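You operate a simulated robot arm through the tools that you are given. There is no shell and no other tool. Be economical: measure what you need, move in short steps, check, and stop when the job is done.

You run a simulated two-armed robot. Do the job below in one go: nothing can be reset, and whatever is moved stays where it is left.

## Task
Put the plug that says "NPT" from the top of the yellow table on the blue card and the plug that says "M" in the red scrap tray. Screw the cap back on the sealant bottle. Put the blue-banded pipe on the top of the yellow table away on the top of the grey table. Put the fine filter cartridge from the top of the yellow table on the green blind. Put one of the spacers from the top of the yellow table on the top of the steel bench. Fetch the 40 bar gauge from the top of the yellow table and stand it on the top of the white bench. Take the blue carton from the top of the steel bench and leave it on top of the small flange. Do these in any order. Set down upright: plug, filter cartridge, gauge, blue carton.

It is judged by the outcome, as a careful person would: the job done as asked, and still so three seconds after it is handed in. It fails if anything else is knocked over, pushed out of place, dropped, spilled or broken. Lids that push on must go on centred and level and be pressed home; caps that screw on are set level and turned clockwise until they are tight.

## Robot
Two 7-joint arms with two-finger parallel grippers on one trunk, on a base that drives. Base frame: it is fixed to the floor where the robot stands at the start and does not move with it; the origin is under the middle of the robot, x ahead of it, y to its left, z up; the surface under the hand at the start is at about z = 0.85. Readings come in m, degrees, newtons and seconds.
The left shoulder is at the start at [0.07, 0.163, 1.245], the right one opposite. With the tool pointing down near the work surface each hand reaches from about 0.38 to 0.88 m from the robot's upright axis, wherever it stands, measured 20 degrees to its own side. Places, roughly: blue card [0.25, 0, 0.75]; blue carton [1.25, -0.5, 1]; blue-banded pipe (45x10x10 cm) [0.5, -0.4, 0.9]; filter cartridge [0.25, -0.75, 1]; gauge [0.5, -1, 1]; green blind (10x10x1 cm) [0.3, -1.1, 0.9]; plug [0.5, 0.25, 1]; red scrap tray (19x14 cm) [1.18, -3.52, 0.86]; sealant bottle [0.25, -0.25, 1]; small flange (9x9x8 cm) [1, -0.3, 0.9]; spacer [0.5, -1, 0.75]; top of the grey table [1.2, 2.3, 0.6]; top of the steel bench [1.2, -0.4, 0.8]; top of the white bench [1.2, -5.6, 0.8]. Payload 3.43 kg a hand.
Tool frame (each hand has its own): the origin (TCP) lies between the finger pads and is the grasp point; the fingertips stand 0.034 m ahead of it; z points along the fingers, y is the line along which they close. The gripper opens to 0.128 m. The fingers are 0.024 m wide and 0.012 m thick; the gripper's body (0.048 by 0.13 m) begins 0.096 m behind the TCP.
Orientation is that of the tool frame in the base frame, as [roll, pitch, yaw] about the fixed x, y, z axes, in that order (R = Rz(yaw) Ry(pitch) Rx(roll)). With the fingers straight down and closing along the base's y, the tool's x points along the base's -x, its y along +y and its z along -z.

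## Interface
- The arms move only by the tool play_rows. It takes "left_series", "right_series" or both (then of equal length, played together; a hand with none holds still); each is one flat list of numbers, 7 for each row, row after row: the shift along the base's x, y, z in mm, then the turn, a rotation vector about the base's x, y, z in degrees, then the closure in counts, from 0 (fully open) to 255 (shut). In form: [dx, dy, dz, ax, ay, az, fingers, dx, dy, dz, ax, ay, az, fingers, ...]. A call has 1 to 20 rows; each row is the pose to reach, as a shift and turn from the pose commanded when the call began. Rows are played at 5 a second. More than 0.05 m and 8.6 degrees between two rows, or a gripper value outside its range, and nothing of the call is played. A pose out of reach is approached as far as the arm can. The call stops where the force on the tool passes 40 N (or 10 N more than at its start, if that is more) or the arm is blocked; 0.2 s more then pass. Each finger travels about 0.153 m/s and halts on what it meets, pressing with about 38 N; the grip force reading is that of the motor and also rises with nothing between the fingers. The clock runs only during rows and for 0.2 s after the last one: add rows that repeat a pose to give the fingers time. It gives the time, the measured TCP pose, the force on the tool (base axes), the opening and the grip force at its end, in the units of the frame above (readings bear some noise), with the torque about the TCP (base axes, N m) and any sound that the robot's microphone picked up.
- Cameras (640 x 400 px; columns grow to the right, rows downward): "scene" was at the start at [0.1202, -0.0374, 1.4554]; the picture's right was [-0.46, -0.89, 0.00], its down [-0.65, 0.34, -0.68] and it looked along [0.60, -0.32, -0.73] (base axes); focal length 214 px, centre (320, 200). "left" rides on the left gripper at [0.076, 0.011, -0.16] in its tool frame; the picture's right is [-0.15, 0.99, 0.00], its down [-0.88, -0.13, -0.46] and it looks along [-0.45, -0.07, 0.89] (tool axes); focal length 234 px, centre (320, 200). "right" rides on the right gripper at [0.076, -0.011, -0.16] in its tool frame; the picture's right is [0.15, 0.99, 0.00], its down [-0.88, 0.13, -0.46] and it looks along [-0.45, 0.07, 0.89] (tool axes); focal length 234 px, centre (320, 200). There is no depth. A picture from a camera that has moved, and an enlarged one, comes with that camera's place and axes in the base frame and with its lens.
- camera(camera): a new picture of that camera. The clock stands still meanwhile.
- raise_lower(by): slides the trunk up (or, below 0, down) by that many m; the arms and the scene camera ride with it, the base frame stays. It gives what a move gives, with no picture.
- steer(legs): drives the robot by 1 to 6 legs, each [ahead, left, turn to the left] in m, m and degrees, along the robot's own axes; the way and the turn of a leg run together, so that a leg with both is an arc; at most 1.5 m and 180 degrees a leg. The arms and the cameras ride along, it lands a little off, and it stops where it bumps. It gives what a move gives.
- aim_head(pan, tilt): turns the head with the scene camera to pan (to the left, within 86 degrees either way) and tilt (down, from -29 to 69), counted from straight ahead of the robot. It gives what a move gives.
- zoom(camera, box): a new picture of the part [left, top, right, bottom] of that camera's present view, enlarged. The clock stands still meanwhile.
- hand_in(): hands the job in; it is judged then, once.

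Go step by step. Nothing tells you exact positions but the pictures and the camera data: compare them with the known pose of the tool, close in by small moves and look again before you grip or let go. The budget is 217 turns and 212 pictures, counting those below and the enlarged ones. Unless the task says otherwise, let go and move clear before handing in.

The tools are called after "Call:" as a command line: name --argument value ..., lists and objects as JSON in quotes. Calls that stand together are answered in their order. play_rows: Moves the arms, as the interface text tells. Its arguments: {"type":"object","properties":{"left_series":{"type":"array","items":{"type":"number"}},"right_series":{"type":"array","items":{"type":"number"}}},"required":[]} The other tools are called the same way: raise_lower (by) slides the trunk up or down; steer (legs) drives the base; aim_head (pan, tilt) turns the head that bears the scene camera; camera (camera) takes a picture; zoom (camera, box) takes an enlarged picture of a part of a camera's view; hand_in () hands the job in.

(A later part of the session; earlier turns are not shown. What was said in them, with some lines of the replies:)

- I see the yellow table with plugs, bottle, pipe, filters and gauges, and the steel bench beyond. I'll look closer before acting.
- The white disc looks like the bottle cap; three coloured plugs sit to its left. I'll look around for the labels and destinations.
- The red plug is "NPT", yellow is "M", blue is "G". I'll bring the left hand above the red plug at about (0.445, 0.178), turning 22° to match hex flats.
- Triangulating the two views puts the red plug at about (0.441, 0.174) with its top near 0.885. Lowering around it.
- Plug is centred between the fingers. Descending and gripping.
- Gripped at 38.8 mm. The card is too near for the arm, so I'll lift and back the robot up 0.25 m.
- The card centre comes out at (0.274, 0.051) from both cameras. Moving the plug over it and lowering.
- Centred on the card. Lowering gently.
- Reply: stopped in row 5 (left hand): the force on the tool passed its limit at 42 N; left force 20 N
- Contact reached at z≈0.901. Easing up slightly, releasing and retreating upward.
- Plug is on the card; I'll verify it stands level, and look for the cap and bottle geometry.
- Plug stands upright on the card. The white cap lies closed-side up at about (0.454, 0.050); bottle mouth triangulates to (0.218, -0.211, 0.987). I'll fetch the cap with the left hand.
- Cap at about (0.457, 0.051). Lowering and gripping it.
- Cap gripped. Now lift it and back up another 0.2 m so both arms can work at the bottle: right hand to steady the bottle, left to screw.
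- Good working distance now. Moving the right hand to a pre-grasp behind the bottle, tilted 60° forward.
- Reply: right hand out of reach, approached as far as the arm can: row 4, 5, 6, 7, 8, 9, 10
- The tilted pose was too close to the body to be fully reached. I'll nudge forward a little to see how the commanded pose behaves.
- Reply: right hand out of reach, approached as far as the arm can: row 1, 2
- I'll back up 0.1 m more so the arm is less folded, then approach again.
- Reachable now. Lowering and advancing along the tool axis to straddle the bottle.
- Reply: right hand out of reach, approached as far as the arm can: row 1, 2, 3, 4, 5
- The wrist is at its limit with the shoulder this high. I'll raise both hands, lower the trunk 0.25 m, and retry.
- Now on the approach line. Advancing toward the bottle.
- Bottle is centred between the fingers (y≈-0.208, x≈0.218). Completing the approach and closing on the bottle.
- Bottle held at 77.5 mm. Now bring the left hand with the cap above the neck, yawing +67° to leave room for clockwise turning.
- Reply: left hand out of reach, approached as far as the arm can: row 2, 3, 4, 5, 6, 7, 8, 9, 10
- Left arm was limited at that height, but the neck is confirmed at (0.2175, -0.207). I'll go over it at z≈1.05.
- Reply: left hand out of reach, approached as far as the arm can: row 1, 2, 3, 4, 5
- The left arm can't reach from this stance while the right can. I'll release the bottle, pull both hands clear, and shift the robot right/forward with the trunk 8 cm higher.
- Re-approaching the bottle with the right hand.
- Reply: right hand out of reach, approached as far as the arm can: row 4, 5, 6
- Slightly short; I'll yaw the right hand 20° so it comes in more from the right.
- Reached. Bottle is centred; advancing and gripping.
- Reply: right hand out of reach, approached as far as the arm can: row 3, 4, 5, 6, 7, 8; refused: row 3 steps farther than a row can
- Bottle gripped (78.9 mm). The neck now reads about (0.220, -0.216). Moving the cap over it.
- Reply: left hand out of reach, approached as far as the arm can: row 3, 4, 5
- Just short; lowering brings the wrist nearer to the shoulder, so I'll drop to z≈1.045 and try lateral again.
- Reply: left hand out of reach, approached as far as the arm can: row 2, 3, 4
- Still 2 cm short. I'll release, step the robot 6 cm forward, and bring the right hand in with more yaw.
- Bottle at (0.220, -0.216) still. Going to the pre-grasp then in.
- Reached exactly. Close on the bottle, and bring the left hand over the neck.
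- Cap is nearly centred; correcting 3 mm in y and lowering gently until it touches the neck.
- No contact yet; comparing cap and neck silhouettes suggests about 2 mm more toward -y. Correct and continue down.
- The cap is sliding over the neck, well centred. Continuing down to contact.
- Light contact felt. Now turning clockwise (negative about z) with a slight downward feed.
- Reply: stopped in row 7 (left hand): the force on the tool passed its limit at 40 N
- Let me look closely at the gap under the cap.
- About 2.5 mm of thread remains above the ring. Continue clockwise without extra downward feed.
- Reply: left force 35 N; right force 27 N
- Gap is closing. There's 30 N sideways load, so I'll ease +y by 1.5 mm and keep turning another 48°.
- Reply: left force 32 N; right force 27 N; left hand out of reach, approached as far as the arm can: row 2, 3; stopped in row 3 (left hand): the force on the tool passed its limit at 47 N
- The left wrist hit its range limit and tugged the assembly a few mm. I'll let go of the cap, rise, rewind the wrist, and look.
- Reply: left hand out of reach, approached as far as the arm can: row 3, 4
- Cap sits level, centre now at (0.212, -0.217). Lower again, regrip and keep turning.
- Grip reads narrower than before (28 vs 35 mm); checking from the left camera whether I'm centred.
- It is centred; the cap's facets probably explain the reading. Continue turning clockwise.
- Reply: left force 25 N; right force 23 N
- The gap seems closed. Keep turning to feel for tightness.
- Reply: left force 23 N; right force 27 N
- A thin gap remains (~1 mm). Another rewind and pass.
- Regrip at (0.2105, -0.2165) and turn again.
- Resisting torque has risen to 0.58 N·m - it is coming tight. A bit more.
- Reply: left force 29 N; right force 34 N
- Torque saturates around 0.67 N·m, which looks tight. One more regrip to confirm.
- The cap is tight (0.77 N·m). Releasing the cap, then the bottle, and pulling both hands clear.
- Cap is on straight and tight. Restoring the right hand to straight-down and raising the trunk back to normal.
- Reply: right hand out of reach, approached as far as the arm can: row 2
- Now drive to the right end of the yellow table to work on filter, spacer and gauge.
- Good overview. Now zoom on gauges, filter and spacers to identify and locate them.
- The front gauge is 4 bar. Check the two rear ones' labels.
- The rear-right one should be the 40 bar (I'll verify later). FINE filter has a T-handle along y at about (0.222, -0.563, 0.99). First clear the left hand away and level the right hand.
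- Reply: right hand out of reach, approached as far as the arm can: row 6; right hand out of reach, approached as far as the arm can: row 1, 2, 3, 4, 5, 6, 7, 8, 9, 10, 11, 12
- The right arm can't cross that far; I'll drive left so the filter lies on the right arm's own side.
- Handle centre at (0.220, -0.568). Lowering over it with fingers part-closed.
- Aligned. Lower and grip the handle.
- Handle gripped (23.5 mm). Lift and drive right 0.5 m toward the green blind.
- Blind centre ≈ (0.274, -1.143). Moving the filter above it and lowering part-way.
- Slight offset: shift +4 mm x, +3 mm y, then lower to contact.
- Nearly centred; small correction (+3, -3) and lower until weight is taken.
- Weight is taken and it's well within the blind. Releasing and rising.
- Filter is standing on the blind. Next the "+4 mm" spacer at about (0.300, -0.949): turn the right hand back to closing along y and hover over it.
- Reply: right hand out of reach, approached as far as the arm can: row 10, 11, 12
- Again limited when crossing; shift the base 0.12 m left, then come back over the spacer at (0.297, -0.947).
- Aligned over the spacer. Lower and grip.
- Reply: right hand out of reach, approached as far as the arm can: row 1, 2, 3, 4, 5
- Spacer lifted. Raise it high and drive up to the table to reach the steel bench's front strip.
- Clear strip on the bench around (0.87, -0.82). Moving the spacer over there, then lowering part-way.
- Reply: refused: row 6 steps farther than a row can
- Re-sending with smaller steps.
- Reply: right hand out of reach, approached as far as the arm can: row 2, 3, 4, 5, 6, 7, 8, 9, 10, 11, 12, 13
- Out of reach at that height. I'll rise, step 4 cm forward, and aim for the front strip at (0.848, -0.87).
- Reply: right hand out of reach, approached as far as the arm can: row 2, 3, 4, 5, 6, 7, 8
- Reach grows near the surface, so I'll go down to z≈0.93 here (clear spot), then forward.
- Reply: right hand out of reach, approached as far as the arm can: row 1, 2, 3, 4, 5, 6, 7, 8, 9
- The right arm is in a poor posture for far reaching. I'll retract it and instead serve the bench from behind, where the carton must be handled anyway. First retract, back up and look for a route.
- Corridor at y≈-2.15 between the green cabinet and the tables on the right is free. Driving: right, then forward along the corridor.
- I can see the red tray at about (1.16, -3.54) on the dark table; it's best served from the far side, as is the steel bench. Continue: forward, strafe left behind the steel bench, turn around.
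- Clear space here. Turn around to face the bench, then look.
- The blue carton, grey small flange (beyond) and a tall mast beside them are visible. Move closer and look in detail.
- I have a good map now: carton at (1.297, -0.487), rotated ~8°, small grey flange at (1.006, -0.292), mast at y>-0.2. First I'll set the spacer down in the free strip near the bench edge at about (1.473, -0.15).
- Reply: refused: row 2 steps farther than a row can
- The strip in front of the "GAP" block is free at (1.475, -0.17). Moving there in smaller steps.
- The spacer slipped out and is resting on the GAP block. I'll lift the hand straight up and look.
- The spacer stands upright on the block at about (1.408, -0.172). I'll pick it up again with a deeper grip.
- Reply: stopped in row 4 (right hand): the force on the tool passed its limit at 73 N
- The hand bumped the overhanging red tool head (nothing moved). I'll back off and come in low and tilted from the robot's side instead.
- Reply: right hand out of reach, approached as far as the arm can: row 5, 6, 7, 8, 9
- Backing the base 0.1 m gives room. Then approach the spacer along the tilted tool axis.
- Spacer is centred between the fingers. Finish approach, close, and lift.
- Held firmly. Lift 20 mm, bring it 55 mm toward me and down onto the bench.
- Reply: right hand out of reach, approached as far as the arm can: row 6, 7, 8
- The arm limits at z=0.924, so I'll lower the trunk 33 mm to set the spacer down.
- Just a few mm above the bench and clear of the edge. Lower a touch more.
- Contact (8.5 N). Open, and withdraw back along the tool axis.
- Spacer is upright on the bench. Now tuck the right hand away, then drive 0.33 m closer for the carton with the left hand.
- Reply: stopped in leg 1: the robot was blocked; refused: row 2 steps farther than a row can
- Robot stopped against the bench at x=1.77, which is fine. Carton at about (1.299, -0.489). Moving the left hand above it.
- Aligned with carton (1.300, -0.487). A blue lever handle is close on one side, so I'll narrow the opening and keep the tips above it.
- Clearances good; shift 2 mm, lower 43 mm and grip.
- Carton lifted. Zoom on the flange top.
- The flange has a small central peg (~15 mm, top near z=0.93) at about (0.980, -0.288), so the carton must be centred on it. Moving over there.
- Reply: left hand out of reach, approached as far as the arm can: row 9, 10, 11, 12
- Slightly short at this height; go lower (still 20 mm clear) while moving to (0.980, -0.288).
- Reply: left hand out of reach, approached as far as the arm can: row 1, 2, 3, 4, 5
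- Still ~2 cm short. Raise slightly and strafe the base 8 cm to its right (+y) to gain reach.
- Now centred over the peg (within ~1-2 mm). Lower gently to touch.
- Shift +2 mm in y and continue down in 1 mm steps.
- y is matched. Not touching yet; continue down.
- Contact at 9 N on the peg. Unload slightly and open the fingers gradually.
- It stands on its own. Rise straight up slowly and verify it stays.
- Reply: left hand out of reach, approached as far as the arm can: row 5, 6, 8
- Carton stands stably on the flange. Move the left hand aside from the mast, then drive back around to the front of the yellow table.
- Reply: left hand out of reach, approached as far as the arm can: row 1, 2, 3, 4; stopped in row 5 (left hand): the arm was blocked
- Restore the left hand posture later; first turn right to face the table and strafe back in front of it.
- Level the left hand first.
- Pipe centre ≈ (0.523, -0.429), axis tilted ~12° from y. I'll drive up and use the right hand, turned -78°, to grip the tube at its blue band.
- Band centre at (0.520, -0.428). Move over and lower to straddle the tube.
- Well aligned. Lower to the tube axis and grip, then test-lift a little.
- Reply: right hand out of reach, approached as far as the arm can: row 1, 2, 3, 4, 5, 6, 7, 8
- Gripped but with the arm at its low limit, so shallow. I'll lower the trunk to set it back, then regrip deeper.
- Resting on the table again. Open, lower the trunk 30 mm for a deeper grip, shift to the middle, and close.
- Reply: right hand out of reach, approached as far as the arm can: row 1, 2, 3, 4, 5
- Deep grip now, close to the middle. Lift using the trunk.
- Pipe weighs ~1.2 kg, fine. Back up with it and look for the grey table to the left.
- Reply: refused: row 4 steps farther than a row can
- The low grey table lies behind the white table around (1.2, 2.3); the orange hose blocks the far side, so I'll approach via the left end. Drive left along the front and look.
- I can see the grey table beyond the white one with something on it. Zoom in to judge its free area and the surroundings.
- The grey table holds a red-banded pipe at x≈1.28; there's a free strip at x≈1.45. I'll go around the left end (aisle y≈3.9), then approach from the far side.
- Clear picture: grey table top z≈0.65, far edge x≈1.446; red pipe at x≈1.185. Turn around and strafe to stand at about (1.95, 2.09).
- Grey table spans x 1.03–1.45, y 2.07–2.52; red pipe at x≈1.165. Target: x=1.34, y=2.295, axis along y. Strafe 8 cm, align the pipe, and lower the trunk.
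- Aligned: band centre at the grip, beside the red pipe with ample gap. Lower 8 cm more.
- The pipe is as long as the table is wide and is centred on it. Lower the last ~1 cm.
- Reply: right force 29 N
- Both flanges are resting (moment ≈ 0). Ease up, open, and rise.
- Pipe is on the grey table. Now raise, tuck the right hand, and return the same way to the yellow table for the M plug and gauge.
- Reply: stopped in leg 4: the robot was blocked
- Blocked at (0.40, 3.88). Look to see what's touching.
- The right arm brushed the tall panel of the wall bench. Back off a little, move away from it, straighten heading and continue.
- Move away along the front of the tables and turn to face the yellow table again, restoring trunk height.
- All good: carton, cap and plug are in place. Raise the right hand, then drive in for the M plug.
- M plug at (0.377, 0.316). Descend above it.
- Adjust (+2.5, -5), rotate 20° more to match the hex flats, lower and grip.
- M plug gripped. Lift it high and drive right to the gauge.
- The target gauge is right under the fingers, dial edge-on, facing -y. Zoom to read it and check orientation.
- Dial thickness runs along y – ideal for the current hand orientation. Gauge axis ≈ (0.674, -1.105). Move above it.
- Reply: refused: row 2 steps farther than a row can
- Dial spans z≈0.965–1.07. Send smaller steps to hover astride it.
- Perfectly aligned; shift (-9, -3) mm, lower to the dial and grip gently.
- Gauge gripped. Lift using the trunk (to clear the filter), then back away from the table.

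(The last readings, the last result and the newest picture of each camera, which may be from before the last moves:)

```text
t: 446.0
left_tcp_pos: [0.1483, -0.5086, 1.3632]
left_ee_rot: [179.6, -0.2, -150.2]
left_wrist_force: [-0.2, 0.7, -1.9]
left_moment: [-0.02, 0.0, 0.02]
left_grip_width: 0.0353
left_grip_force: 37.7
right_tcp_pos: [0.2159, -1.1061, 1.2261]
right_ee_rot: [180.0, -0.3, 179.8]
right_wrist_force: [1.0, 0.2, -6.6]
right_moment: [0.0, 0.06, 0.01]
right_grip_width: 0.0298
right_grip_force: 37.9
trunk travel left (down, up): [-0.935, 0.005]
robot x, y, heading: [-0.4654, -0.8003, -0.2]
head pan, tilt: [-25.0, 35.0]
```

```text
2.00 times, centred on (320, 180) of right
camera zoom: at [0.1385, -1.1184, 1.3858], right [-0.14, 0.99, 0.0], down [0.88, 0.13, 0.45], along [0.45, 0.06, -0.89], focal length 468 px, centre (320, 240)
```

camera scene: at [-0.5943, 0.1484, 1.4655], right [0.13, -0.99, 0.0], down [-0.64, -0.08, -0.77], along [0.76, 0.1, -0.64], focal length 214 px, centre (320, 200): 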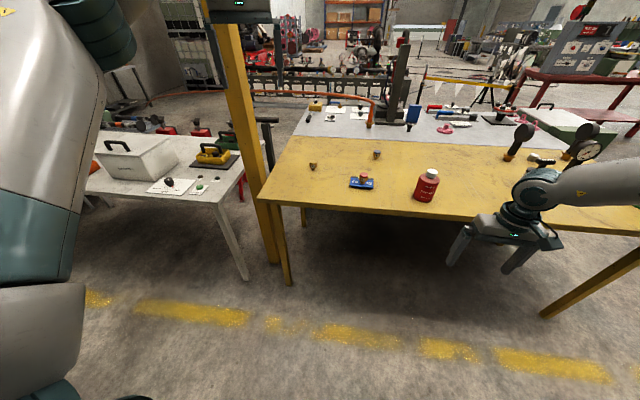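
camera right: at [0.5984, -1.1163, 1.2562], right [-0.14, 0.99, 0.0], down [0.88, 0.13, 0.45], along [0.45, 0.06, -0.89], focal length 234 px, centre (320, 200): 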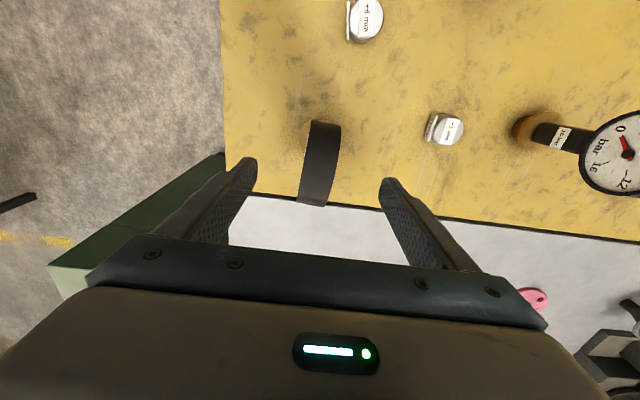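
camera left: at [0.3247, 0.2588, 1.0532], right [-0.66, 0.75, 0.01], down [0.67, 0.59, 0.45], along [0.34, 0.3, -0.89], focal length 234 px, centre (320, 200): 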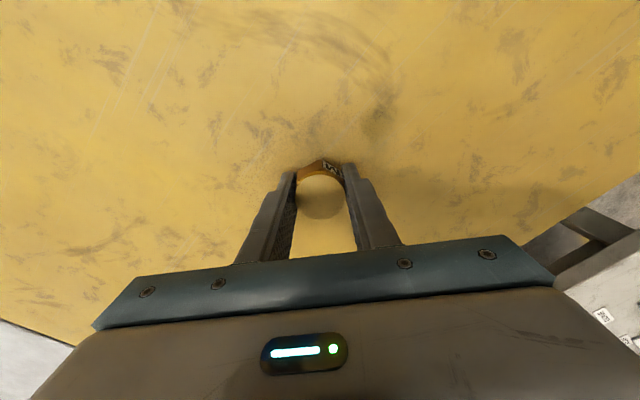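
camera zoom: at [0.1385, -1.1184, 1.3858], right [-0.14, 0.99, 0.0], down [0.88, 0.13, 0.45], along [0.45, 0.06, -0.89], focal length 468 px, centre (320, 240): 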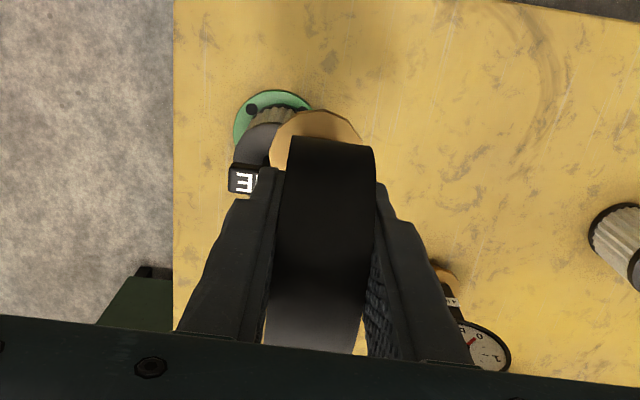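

Now drive via the corridor to the far side of the dark table (red scrap tray).

Call:
steer --legs '[[0, -1.35, 0], [1.4, 0, 0.2], [1.4, 0, 0], [0, 0, 180], [0, 1.2, 0]]'

Call:
aim_head --pan 0 --tilt 40

Call:
camera --camera "scene"

```text
t: 479.0
left_tcp_pos: [1.7158, -3.6751, 1.3632]
left_ee_rot: [179.6, -0.1, 29.5]
left_wrist_force: [0.0, -0.4, -1.7]
left_moment: [0.0, 0.05, -0.04]
left_grip_width: 0.0356
left_grip_force: 38.4
right_tcp_pos: [1.6523, -3.0756, 1.2267]
right_ee_rot: [180.0, -0.1, -0.5]
right_wrist_force: [-0.5, 0.0, -6.4]
right_moment: [-0.03, -0.1, 0.02]
right_grip_width: 0.0299
right_grip_force: 38.8
trunk travel left (down, up): [-0.935, 0.005]
robot x, y, heading: [2.3318, -3.3878, 179.3]
head pan, tilt: [-25.0, 35.0]
```

```text
t: 479.9
left_tcp_pos: [1.7159, -3.6755, 1.363]
left_ee_rot: [179.7, -0.1, 29.5]
left_wrist_force: [-0.5, -0.7, -3.0]
left_moment: [0.0, 0.05, 0.0]
left_grip_width: 0.0353
left_grip_force: 37.8
right_tcp_pos: [1.6526, -3.0772, 1.2275]
right_ee_rot: [-180.0, -0.1, -0.4]
right_wrist_force: [-0.6, -0.2, -6.6]
right_moment: [0.01, -0.11, -0.01]
right_grip_width: 0.0298
right_grip_force: 37.8
trunk travel left (down, up): [-0.935, 0.005]
robot x, y, heading: [2.3273, -3.3886, 179.3]
head pan, tilt: [0.0, 40.0]
```

```text
24 pictures are left
camera scene: at [2.1919, -3.3881, 1.6754], right [0.01, 1.0, 0.0], down [0.64, -0.01, -0.77], along [-0.77, 0.01, -0.64], focal length 214 px, centre (320, 200)
```

scene: 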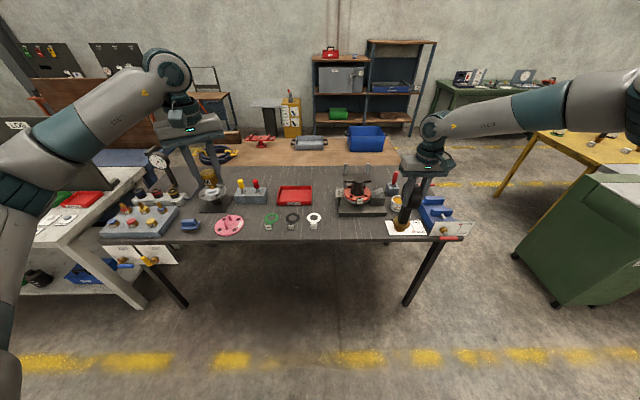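

Tray at about (1.162, -3.528). Drive up to the table's far edge.

Call:
steer --legs '[[0.54, -0.1, 0.6]]'

Call:
play_rows --left_series '[0, 15, -40, 0, 0, -6, 255, 0, 30, -80, 0, 0, -12, 255, 0, 45, -120, 0, 0, -18, 255, 0, 50, -165, 0, 0, -24, 255, 0, 50, -210, 0, 0, -29, 255, 0, 50, -255, 0, 0, -29, 255, 0, 50, -300, 0, 0, -29, 255, 0, 50, -300, 0, 0, -29, 255]'

Call:
camera --camera "left"

```text
t: 483.0
left_tcp_pos: [1.1857, -3.582, 1.3639]
left_ee_rot: [179.6, 0.0, 30.2]
left_wrist_force: [0.8, 0.0, -1.1]
left_moment: [0.02, 0.03, -0.03]
left_grip_width: 0.0355
left_grip_force: 37.6
right_tcp_pos: [1.1141, -2.9817, 1.2291]
right_ee_rot: [-180.0, 0.0, 0.1]
right_wrist_force: [0.1, -0.5, -5.9]
right_moment: [-0.01, -0.05, 0.02]
right_grip_width: 0.0299
right_grip_force: 37.6
trunk travel left (down, up): [-0.935, 0.005]
robot x, y, heading: [1.7914, -3.289, -179.9]
head pan, tilt: [0.0, 40.0]
```

```text
t: 484.8
left_tcp_pos: [1.1828, -3.5318, 1.063]
left_ee_rot: [179.7, -0.1, 1.1]
left_wrist_force: [0.0, -0.2, -1.2]
left_moment: [0.0, -0.02, 0.02]
left_grip_width: 0.0356
left_grip_force: 38.5
right_tcp_pos: [1.1134, -2.9838, 1.2293]
right_ee_rot: [-180.0, -0.2, 0.1]
right_wrist_force: [0.4, -0.1, -6.1]
right_moment: [-0.01, -0.11, 0.01]
right_grip_width: 0.0299
right_grip_force: 38.1
trunk travel left (down, up): [-0.935, 0.005]
robot x, y, heading: [1.7947, -3.2874, -179.7]
head pan, tilt: [0.0, 40.0]
```

```text
23 pictures are left
camera left: at [1.2587, -3.5416, 1.2243], right [-0.13, -0.99, 0.01], down [-0.88, 0.11, 0.45], along [-0.45, 0.05, -0.89], focal length 234 px, centre (320, 200)
```

left: 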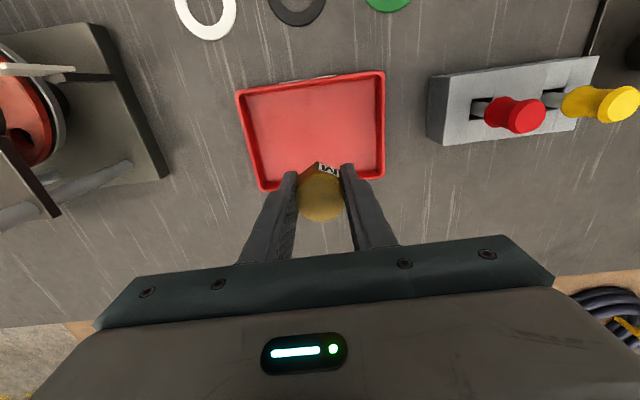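

The tray lies directly below the plug. Lower into it.

Call:
play_rows --left_series '[2, 4, -40, 0, 0, 0, 255, 4, 6, -85, 0, 0, 0, 255, 4, 6, -125, 0, 0, 0, 255, 4, 6, -143, 0, 0, 0, 255, 4, 6, -149, 0, 0, 0, 255, 4, 6, -152, 0, 0, 0, 255, 4, 6, -154, 0, 0, 0, 255]'

Call:
zoom --camera "scene" --box '[200, 150, 340, 280]'

```text
t: 486.4
left_tcp_pos: [1.1874, -3.5249, 0.9087]
left_ee_rot: [179.7, 0.0, 1.2]
left_wrist_force: [0.0, -0.5, -1.5]
left_moment: [-0.01, -0.01, -0.02]
left_grip_width: 0.0354
left_grip_force: 38.1
right_tcp_pos: [1.1129, -2.9835, 1.2282]
right_ee_rot: [-180.0, -0.1, 0.1]
right_wrist_force: [-0.9, 0.0, -5.6]
right_moment: [-0.02, -0.11, 0.0]
right_grip_width: 0.0299
right_grip_force: 38.2
trunk travel left (down, up): [-0.935, 0.005]
robot x, y, heading: [1.7916, -3.2868, -179.8]
head pan, tilt: [0.0, 40.0]
```

```text
3.08 times, centred on (270, 215) of scene
camera zoom: at [1.656, -3.2877, 1.6754], right [0.0, 1.0, 0.0], down [0.64, 0.0, -0.77], along [-0.77, 0.0, -0.64], focal length 660 px, centre (474, 154)
```

zoom: 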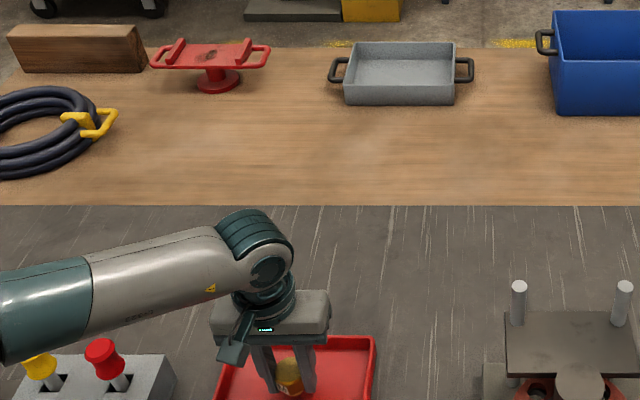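

In the tray; lower the last few mm until contact.

Call:
play_rows --left_series '[0, 0, -2, 0, 0, 0, 255, 0, 0, -4, 0, 0, 0, 255, 0, 0, -5.5, 0, 0, 0, 255, 0, 0, -7, 0, 0, 0, 255, 0, 0, -8.5, 0, 0, 0, 255, 0, 0, -10, 0, 0, 0, 255]'

```text
t: 487.8
left_tcp_pos: [1.1871, -3.5252, 0.8997]
left_ee_rot: [179.7, 0.0, 1.1]
left_wrist_force: [0.2, 0.8, -1.9]
left_moment: [-0.02, -0.03, 0.01]
left_grip_width: 0.0352
left_grip_force: 38.4
right_tcp_pos: [1.1124, -2.983, 1.2288]
right_ee_rot: [179.9, -0.1, 0.1]
right_wrist_force: [-0.3, -0.2, -5.7]
right_moment: [0.01, -0.08, -0.02]
right_grip_width: 0.0301
right_grip_force: 38.0
trunk travel left (down, up): [-0.935, 0.005]
robot x, y, heading: [1.7948, -3.2868, -179.9]
head pan, tilt: [0.0, 40.0]
```

Call:
play_rows --left_series '[0, 0, -1.5, 0, 0, 0, 255, 0, 0, -3, 0, 0, 0, 255, 0, 0, -4, 0, 0, 0, 255, 0, 0, -5, 0, 0, 0, 255, 0, 0, -6, 0, 0, 0, 255]'

Call:
zoom --camera "left" --box '[220, 100, 420, 260]'

```text
t: 489.0
left_tcp_pos: [1.1886, -3.5252, 0.8954]
left_ee_rot: [179.8, 0.1, 1.3]
left_wrist_force: [-0.8, -6.4, 30.1]
left_moment: [-0.15, 0.11, 0.02]
left_grip_width: 0.0357
left_grip_force: 37.8
right_tcp_pos: [1.1143, -2.9827, 1.2292]
right_ee_rot: [180.0, 0.0, 0.0]
right_wrist_force: [0.2, 0.4, -6.3]
right_moment: [-0.03, -0.08, 0.0]
right_grip_width: 0.0301
right_grip_force: 37.6
trunk travel left (down, up): [-0.935, 0.005]
robot x, y, heading: [1.7947, -3.2876, -179.9]
head pan, tilt: [0.0, 40.0]
```

```text
2.50 times, centred on (320, 180) of left
camera zoom: at [1.2642, -3.5352, 1.0561], right [-0.12, -0.99, 0.01], down [-0.88, 0.11, 0.46], along [-0.45, 0.05, -0.89], focal length 585 px, centre (320, 250)
```

zoom: 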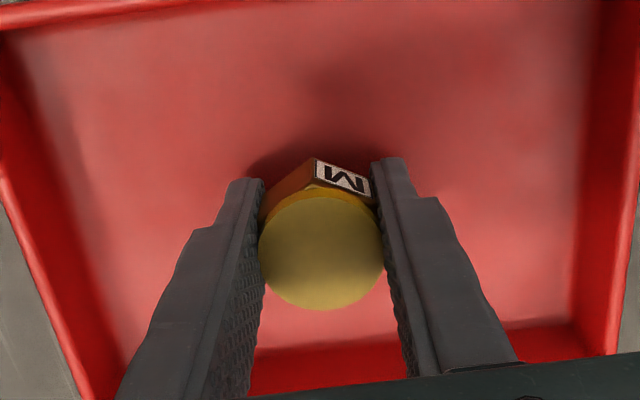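

Contact. Release with a modest opening and rise.

Call:
play_rows --left_series '[0, 0, 1, 0, 0, 0, 255, 0, 0, 1, 0, 0, 0, 180, 0, 0, 1, 0, 0, 0, 120, 0, 0, 1, 0, 0, 0, 115, 0, 0, 35, 0, 0, 0, 115, 0, 0, 75, 0, 0, 0, 115, 0, 0, 120, 0, 0, 0, 80, 0, 0, 165, 0, 0, 0, 0, 0, 0, 210, 0, 0, 0, 0, 0, 0, 255, 0, 0, 0, 0, 0, 0, 300, 0, 0, 0, 0]'

Call:
zoom --camera "scene" --box '[220, 190, 320, 280]'

```text
t: 491.4
left_tcp_pos: [1.1874, -3.528, 1.194]
left_ee_rot: [179.6, -0.1, 1.2]
left_wrist_force: [0.1, 0.2, -1.4]
left_moment: [0.01, 0.02, -0.01]
left_grip_width: 0.1282
left_grip_force: 0.0
right_tcp_pos: [1.1123, -2.9832, 1.2283]
right_ee_rot: [180.0, -0.1, 0.1]
right_wrist_force: [-0.4, -1.6, -6.5]
right_moment: [-0.03, -0.12, -0.01]
right_grip_width: 0.0296
right_grip_force: 37.8
trunk travel left (down, up): [-0.935, 0.005]
robot x, y, heading: [1.7963, -3.2875, -180.0]
head pan, tilt: [0.0, 40.0]
```

```text
4.44 times, centred on (270, 235) of scene
camera zoom: at [1.657, -3.2869, 1.6754], right [0.0, 1.0, 0.0], down [0.64, 0.0, -0.77], along [-0.77, 0.0, -0.64], focal length 953 px, centre (542, 44)
```

zoom: 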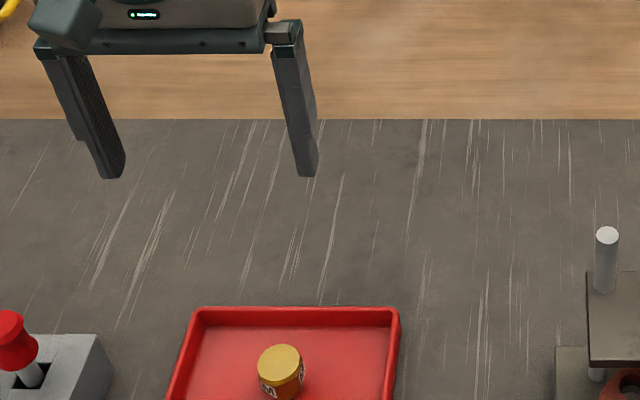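

M plug is upright in the tray. Now back off and strafe to the white bench.

Call:
steer --legs '[[-0.5, 0, 0], [0, 1.0, 0], [0, 0.9, 0]]'

Call:
camera --camera "scene"

```text
t: 503.5
left_tcp_pos: [1.6968, -5.4258, 1.1937]
left_ee_rot: [179.6, -0.1, 1.1]
left_wrist_force: [0.1, -0.3, 0.5]
left_moment: [0.01, -0.04, -0.02]
left_grip_width: 0.1279
left_grip_force: 0.1
right_tcp_pos: [1.6226, -4.8813, 1.2264]
right_ee_rot: [-180.0, -0.1, 0.0]
right_wrist_force: [0.5, 0.1, -7.0]
right_moment: [-0.06, -0.1, -0.01]
right_grip_width: 0.0296
right_grip_force: 37.7
trunk travel left (down, up): [-0.935, 0.005]
robot x, y, heading: [2.3027, -5.1853, -180.1]
head pan, tilt: [0.0, 40.0]
```

```text
19 pictures are left
camera scene: at [2.1666, -5.1866, 1.6754], right [0.0, 1.0, 0.0], down [0.64, 0.0, -0.77], along [-0.77, 0.0, -0.64], focal length 214 px, centre (320, 200)
```

scene: 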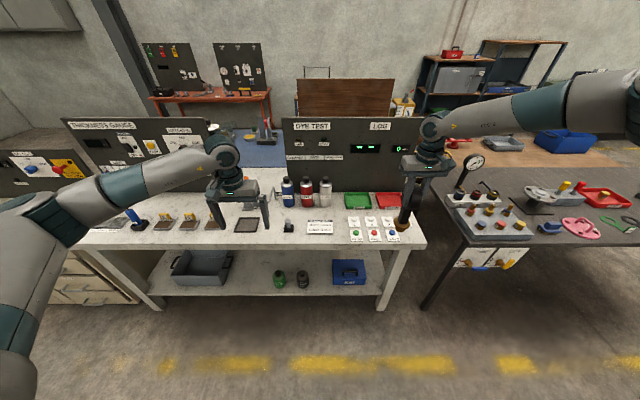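

Zoom on the bench top to find a free spot.

Call:
zoom --camera "scene" --box '[90, 165, 440, 255]'

```text
1.83 times, centred on (265, 210) of scene
camera zoom: at [2.1666, -5.1866, 1.6754], right [0.0, 1.0, 0.0], down [0.64, 0.0, -0.77], along [-0.77, 0.0, -0.64], focal length 392 px, centre (421, 182)
```

zoom: 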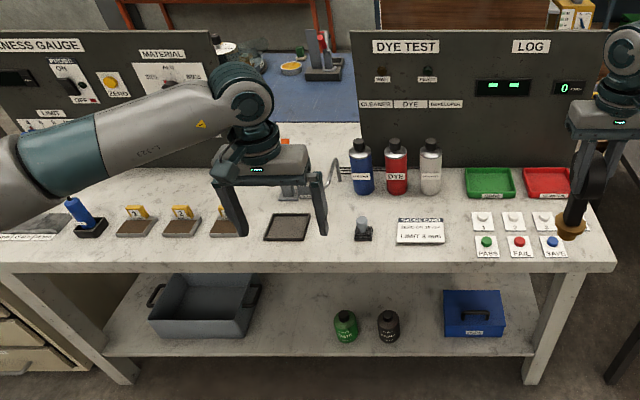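

I'll place the gauge in the gap between the dark square and the stamp, around (1.42, -5.437). Raise the left hand, strafe and approach.

Call:
play_rows --left_series '[20, 0, 40, 0, 0, 0, 0, 40, 0, 80, 0, 0, 0, 0, 60, 0, 120, 0, 0, 0, 0, 60, 0, 165, 0, 0, 0, 0, 60, 0, 200, 0, 0, 0, 0]'

Call:
steer --legs '[[0, 0.555, 0]]'

Call:
camera --camera "scene"

```text
t: 504.7
left_tcp_pos: [1.757, -5.4254, 1.3946]
left_ee_rot: [179.7, 0.0, 1.1]
left_wrist_force: [-0.5, 0.4, -0.8]
left_moment: [-0.02, 0.04, 0.0]
left_grip_width: 0.1279
left_grip_force: 0.0
right_tcp_pos: [1.6238, -4.881, 1.228]
right_ee_rot: [180.0, -0.2, 0.0]
right_wrist_force: [-0.4, 0.1, -5.9]
right_moment: [0.0, -0.1, 0.01]
right_grip_width: 0.0296
right_grip_force: 38.1
trunk travel left (down, up): [-0.935, 0.005]
robot x, y, heading: [2.3076, -5.1849, -179.9]
head pan, tilt: [0.0, 40.0]
```

```text
t: 507.9
left_tcp_pos: [1.7535, -5.9798, 1.3929]
left_ee_rot: [179.6, -0.2, 0.7]
left_wrist_force: [0.2, 0.8, -0.1]
left_moment: [-0.01, 0.03, 0.01]
left_grip_width: 0.128
left_grip_force: 0.1
right_tcp_pos: [1.6242, -5.4346, 1.2277]
right_ee_rot: [-180.0, 0.0, -0.4]
right_wrist_force: [0.4, 0.4, -6.3]
right_moment: [-0.03, -0.08, -0.01]
right_grip_width: 0.0297
right_grip_force: 38.0
trunk travel left (down, up): [-0.935, 0.005]
robot x, y, heading: [2.3013, -5.7423, 179.7]
head pan, tilt: [0.0, 40.0]
```

```text
17 pictures are left
camera scene: at [2.1653, -5.7435, 1.6754], right [0.01, 1.0, 0.0], down [0.64, -0.01, -0.77], along [-0.77, 0.0, -0.64], focal length 214 px, centre (320, 200)
```

scene: 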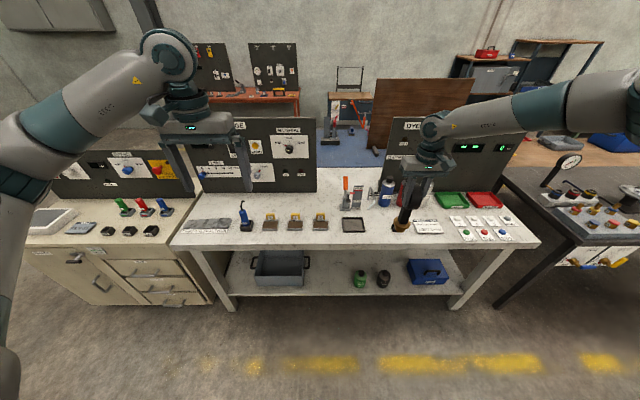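

The gap centre is y≈-5.435. Drive forward 0.2 m and lower the trunk part-way.

Call:
steer --legs '[[0.2, 0, 0]]'

Call:
raise_lower --by -0.15

Call:
zoom --camera "scene" --box '[330, 160, 470, 280]'

```text
t: 509.5
left_tcp_pos: [1.5586, -5.9805, 1.3964]
left_ee_rot: [179.8, 0.2, 0.8]
left_wrist_force: [0.1, 0.2, 0.5]
left_moment: [0.04, 0.08, 0.02]
left_grip_width: 0.128
left_grip_force: 0.1
right_tcp_pos: [1.428, -5.435, 1.2301]
right_ee_rot: [-180.0, 0.1, -0.3]
right_wrist_force: [1.3, 0.3, -5.8]
right_moment: [0.0, -0.07, -0.04]
right_grip_width: 0.03
right_grip_force: 38.2
trunk travel left (down, up): [-0.935, 0.005]
robot x, y, heading: [2.0991, -5.744, 179.7]
head pan, tilt: [0.0, 40.0]
```

```text
t: 511.3
left_tcp_pos: [1.5555, -5.9815, 1.2444]
left_ee_rot: [179.7, 0.0, 0.8]
left_wrist_force: [0.5, 0.0, 0.3]
left_moment: [-0.03, -0.01, 0.0]
left_grip_width: 0.1281
left_grip_force: 0.0
right_tcp_pos: [1.4252, -5.4358, 1.0786]
right_ee_rot: [-179.9, 0.0, -0.3]
right_wrist_force: [0.1, 0.3, -6.9]
right_moment: [-0.01, -0.1, 0.01]
right_grip_width: 0.0298
right_grip_force: 38.0
trunk travel left (down, up): [-0.785, 0.155]
robot x, y, heading: [2.1034, -5.7457, 179.7]
head pan, tilt: [0.0, 40.0]
```

```text
3.33 times, centred on (400, 220) of scene
camera zoom: at [1.9663, -5.7446, 1.5256], right [0.01, 1.0, 0.0], down [0.64, 0.0, -0.77], along [-0.77, 0.0, -0.64], focal length 715 px, centre (53, 133)
```

zoom: 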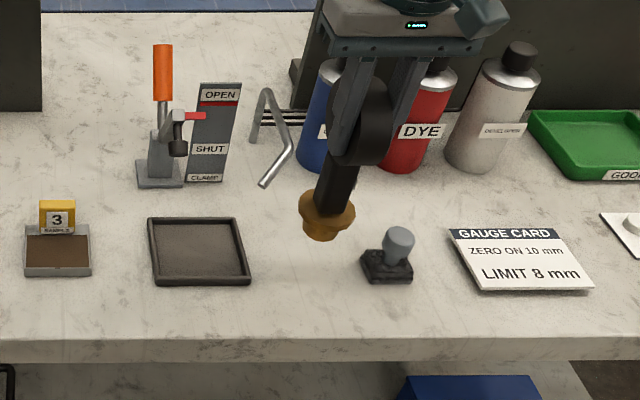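

It will land midway between the tray-square and the stamp. Lower further.

Call:
raise_lower --by -0.052

Call:
zoom --camera "scene" --box '[330, 170, 470, 290]'

```text
t: 512.2
left_tcp_pos: [1.5544, -5.981, 1.1919]
left_ee_rot: [179.7, 0.0, 0.8]
left_wrist_force: [-0.2, -0.2, 0.3]
left_moment: [-0.01, -0.02, -0.01]
left_grip_width: 0.1278
left_grip_force: 0.0
right_tcp_pos: [1.4234, -5.435, 1.0259]
right_ee_rot: [180.0, -0.1, -0.3]
right_wrist_force: [0.1, 0.1, -5.8]
right_moment: [0.01, -0.11, 0.0]
right_grip_width: 0.0299
right_grip_force: 38.0
trunk travel left (down, up): [-0.733, 0.207]
robot x, y, heading: [2.1035, -5.744, 179.7]
head pan, tilt: [0.0, 40.0]
```

```text
3.33 times, centred on (400, 230) of scene
camera zoom: at [1.966, -5.7446, 1.4735], right [0.01, 1.0, 0.0], down [0.64, 0.0, -0.77], along [-0.77, 0.0, -0.64], focal length 715 px, centre (53, 100)
```

zoom: 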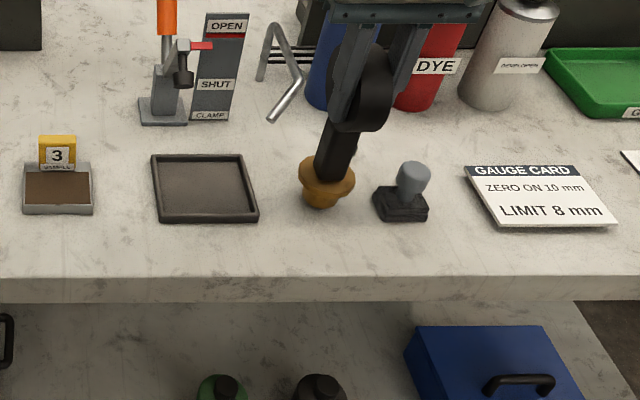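

Call:
raise_lower --by -0.006

Call:
raise_lower --by -0.0025

```text
t: 512.8
left_tcp_pos: [1.5547, -5.9801, 1.1867]
left_ee_rot: [179.7, 0.0, 0.9]
left_wrist_force: [0.1, -0.2, 0.7]
left_moment: [0.01, -0.01, -0.01]
left_grip_width: 0.1279
left_grip_force: 0.1
right_tcp_pos: [1.425, -5.4358, 1.0197]
right_ee_rot: [-179.9, -0.2, -0.2]
right_wrist_force: [1.1, -0.5, -7.0]
right_moment: [0.0, -0.14, 0.0]
right_grip_width: 0.0297
right_grip_force: 37.6
trunk travel left (down, up): [-0.727, 0.213]
robot x, y, heading: [2.0983, -5.7439, 179.6]
head pan, tilt: [0.0, 40.0]
```

```text
t: 513.3
left_tcp_pos: [1.5551, -5.9812, 1.1842]
left_ee_rot: [179.7, 0.0, 0.7]
left_wrist_force: [-0.5, 0.8, -0.9]
left_moment: [-0.03, 0.0, 0.02]
left_grip_width: 0.1279
left_grip_force: 0.1
right_tcp_pos: [1.4255, -5.4372, 1.0187]
right_ee_rot: [-179.8, 0.0, -0.3]
right_wrist_force: [1.7, 1.1, 3.8]
right_moment: [0.15, -0.08, 0.01]
right_grip_width: 0.0297
right_grip_force: 37.6
trunk travel left (down, up): [-0.724, 0.216]
robot x, y, heading: [2.1025, -5.742, 179.9]
head pan, tilt: [0.0, 40.0]
```

Weight is taken. Open slowly and rise straight up.

Call:
play_rows --right_series '[0, 0, 0, 0, 0, 0, 205, 0, 0, 0, 0, 0, 0, 195, 0, 0, 0, 0, 0, 0, 185, 0, 0, 0, 0, 0, 0, 170, 0, 0, 0, 0, 0, 0, 150, 0, 0, 0, 0, 0, 0, 150, 0, 0, 25, 0, 0, 0, 150, 0, 0, 60, 0, 0, 0, 140, 10, 0, 100, 0, 0, 0, 120, 20, 0, 140, 0, 0, 0, 100]'

Call:
zoom --camera "scene" --box '[330, 130, 470, 290]'

```text
t: 515.5
left_tcp_pos: [1.556, -5.9821, 1.1847]
left_ee_rot: [179.7, 0.2, 0.8]
left_wrist_force: [0.2, -0.6, -0.4]
left_moment: [-0.03, 0.05, 0.01]
left_grip_width: 0.1278
left_grip_force: 0.0
right_tcp_pos: [1.446, -5.4366, 1.159]
right_ee_rot: [-179.9, -0.1, -0.4]
right_wrist_force: [0.4, -1.0, 0.6]
right_moment: [-0.03, 0.02, -0.04]
right_grip_width: 0.0777
right_grip_force: 0.1
trunk travel left (down, up): [-0.724, 0.216]
robot x, y, heading: [2.0983, -5.7465, 179.8]
head pan, tilt: [0.0, 40.0]
```

```text
2.50 times, centred on (400, 210) of scene
camera zoom: at [1.9683, -5.7456, 1.4652], right [0.01, 1.0, 0.0], down [0.64, 0.0, -0.77], along [-0.77, 0.0, -0.64], focal length 536 px, centre (120, 175)
```

zoom: 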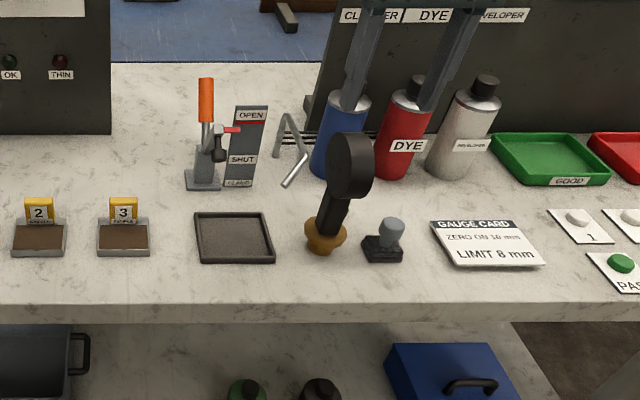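

Gauge stands upright. Back off and verify its label from the other side.

Call:
steer --legs '[[-0.25, 0, 0], [0, -0.9, 0]]'

Call:
aim_head --pan 35 --tilt 35

Call:
zoom --camera "scene" --box '[270, 120, 370, 220]'

```text
t: 521.6
left_tcp_pos: [1.8103, -5.0901, 1.1824]
left_ee_rot: [179.7, 0.0, 0.2]
left_wrist_force: [0.7, -0.5, -0.2]
left_moment: [0.04, -0.01, -0.01]
left_grip_width: 0.1281
left_grip_force: 0.1
right_tcp_pos: [1.7045, -4.5443, 1.1576]
right_ee_rot: [-179.9, -0.1, -1.0]
right_wrist_force: [-0.2, -0.4, -0.4]
right_moment: [-0.02, 0.0, 0.0]
right_grip_width: 0.0778
right_grip_force: 0.1
trunk travel left (down, up): [-0.724, 0.216]
robot x, y, heading: [2.3615, -4.8628, 178.8]
head pan, tilt: [0.0, 40.0]
```

```text
t: 522.6
left_tcp_pos: [1.8092, -5.0911, 1.1826]
left_ee_rot: [179.7, -0.1, 0.2]
left_wrist_force: [0.1, 0.6, 0.0]
left_moment: [-0.03, 0.0, -0.01]
left_grip_width: 0.128
left_grip_force: 0.1
right_tcp_pos: [1.7036, -4.5453, 1.1585]
right_ee_rot: [-180.0, -0.1, -1.0]
right_wrist_force: [0.7, 0.8, 0.4]
right_moment: [0.05, 0.0, 0.05]
right_grip_width: 0.0778
right_grip_force: 0.1
trunk travel left (down, up): [-0.724, 0.216]
robot x, y, heading: [2.3592, -4.8605, 179.1]
head pan, tilt: [35.0, 35.0]
```

```text
4.00 times, centred on (320, 170) of scene
camera zoom: at [2.2353, -4.9102, 1.4726], right [-0.56, 0.83, 0.0], down [0.48, 0.32, -0.82], along [-0.68, -0.46, -0.57], focal length 858 px, centre (320, 320)
```

zoom: 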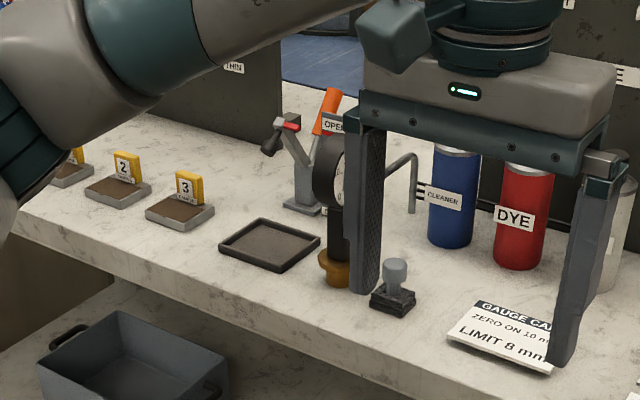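

The left hand blocks the view; raise it and zoom again.

Call:
play_rows --left_series '[0, 0, 45, 0, 0, 0, 0, 0, 0, 90, 0, 0, 0, 0, 0, 0, 135, 0, 0, 0, 0, 0, 0, 180, 0, 0, 0, 0]'

Call:
zoom --camera "scene" --box '[310, 145, 345, 195]'

```text
t: 523.6
left_tcp_pos: [1.8106, -5.0887, 1.3649]
left_ee_rot: [179.8, 0.0, 0.2]
left_wrist_force: [0.4, 0.7, 0.3]
left_moment: [0.0, 0.01, 0.02]
left_grip_width: 0.1281
left_grip_force: 0.1
right_tcp_pos: [1.7057, -4.5437, 1.1586]
right_ee_rot: [179.9, 0.1, -0.9]
right_wrist_force: [0.1, -0.2, -0.1]
right_moment: [-0.03, 0.04, -0.01]
right_grip_width: 0.078
right_grip_force: 0.1
trunk travel left (down, up): [-0.724, 0.216]
robot x, y, heading: [2.3561, -4.858, 178.9]
head pan, tilt: [35.0, 35.0]
```

```text
8.00 times, centred on (328, 170) of scene
camera zoom: at [2.2375, -4.9085, 1.4727], right [-0.56, 0.83, 0.0], down [0.47, 0.32, -0.82], along [-0.68, -0.46, -0.57], focal length 1716 px, centre (260, 440)
```

zoom: 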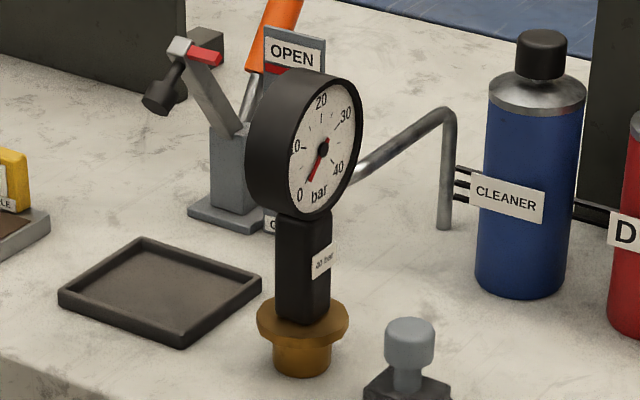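

It reads up to 40 bar and stands upright. Everything asked for is in place and both hands are empty and clear, so I'm handing in.

Call:
hand_in

```text
The job is handed in.
```

I finished all eight jobs and handed in, with both hands empty and clear. Here is how each one ended:
- **Plugs:** the NPT plug is upright on the blue card, and the M plug is upright in the red scrap tray.
- **Sealant bottle:** the cap is on level and turned clockwise until it was tight.
- **Pipe:** the blue-banded pipe is on the grey table. It is about as long as the table is wide, so its ends sit right at the edges.
- **Filter:** the fine filter is upright on the green blind.
- **Spacer:** the +4 mm spacer is on the steel bench. It slipped from the grip onto the GAP block first and landed upright, and I moved it from there.
- **Gauge:** the 40 bar gauge is upright on the white bench, and I checked its label after setting it down.
- **Carton:** the blue carton is upright on the small flange, balanced on the peg in the middle. It was still standing when I last saw it, later in the job.

**Bumps along the way:** I nudged the bottle about 7 mm while screwing on the cap. The right hand also hit the red tool head on the steel bench, and the right arm hit the tall panel on the wall bench. I saw nothing moved in either place, but I couldn't check every lever on the wall panel. The left arm was also blocked once, just after I released the carton, and I never found out by what.
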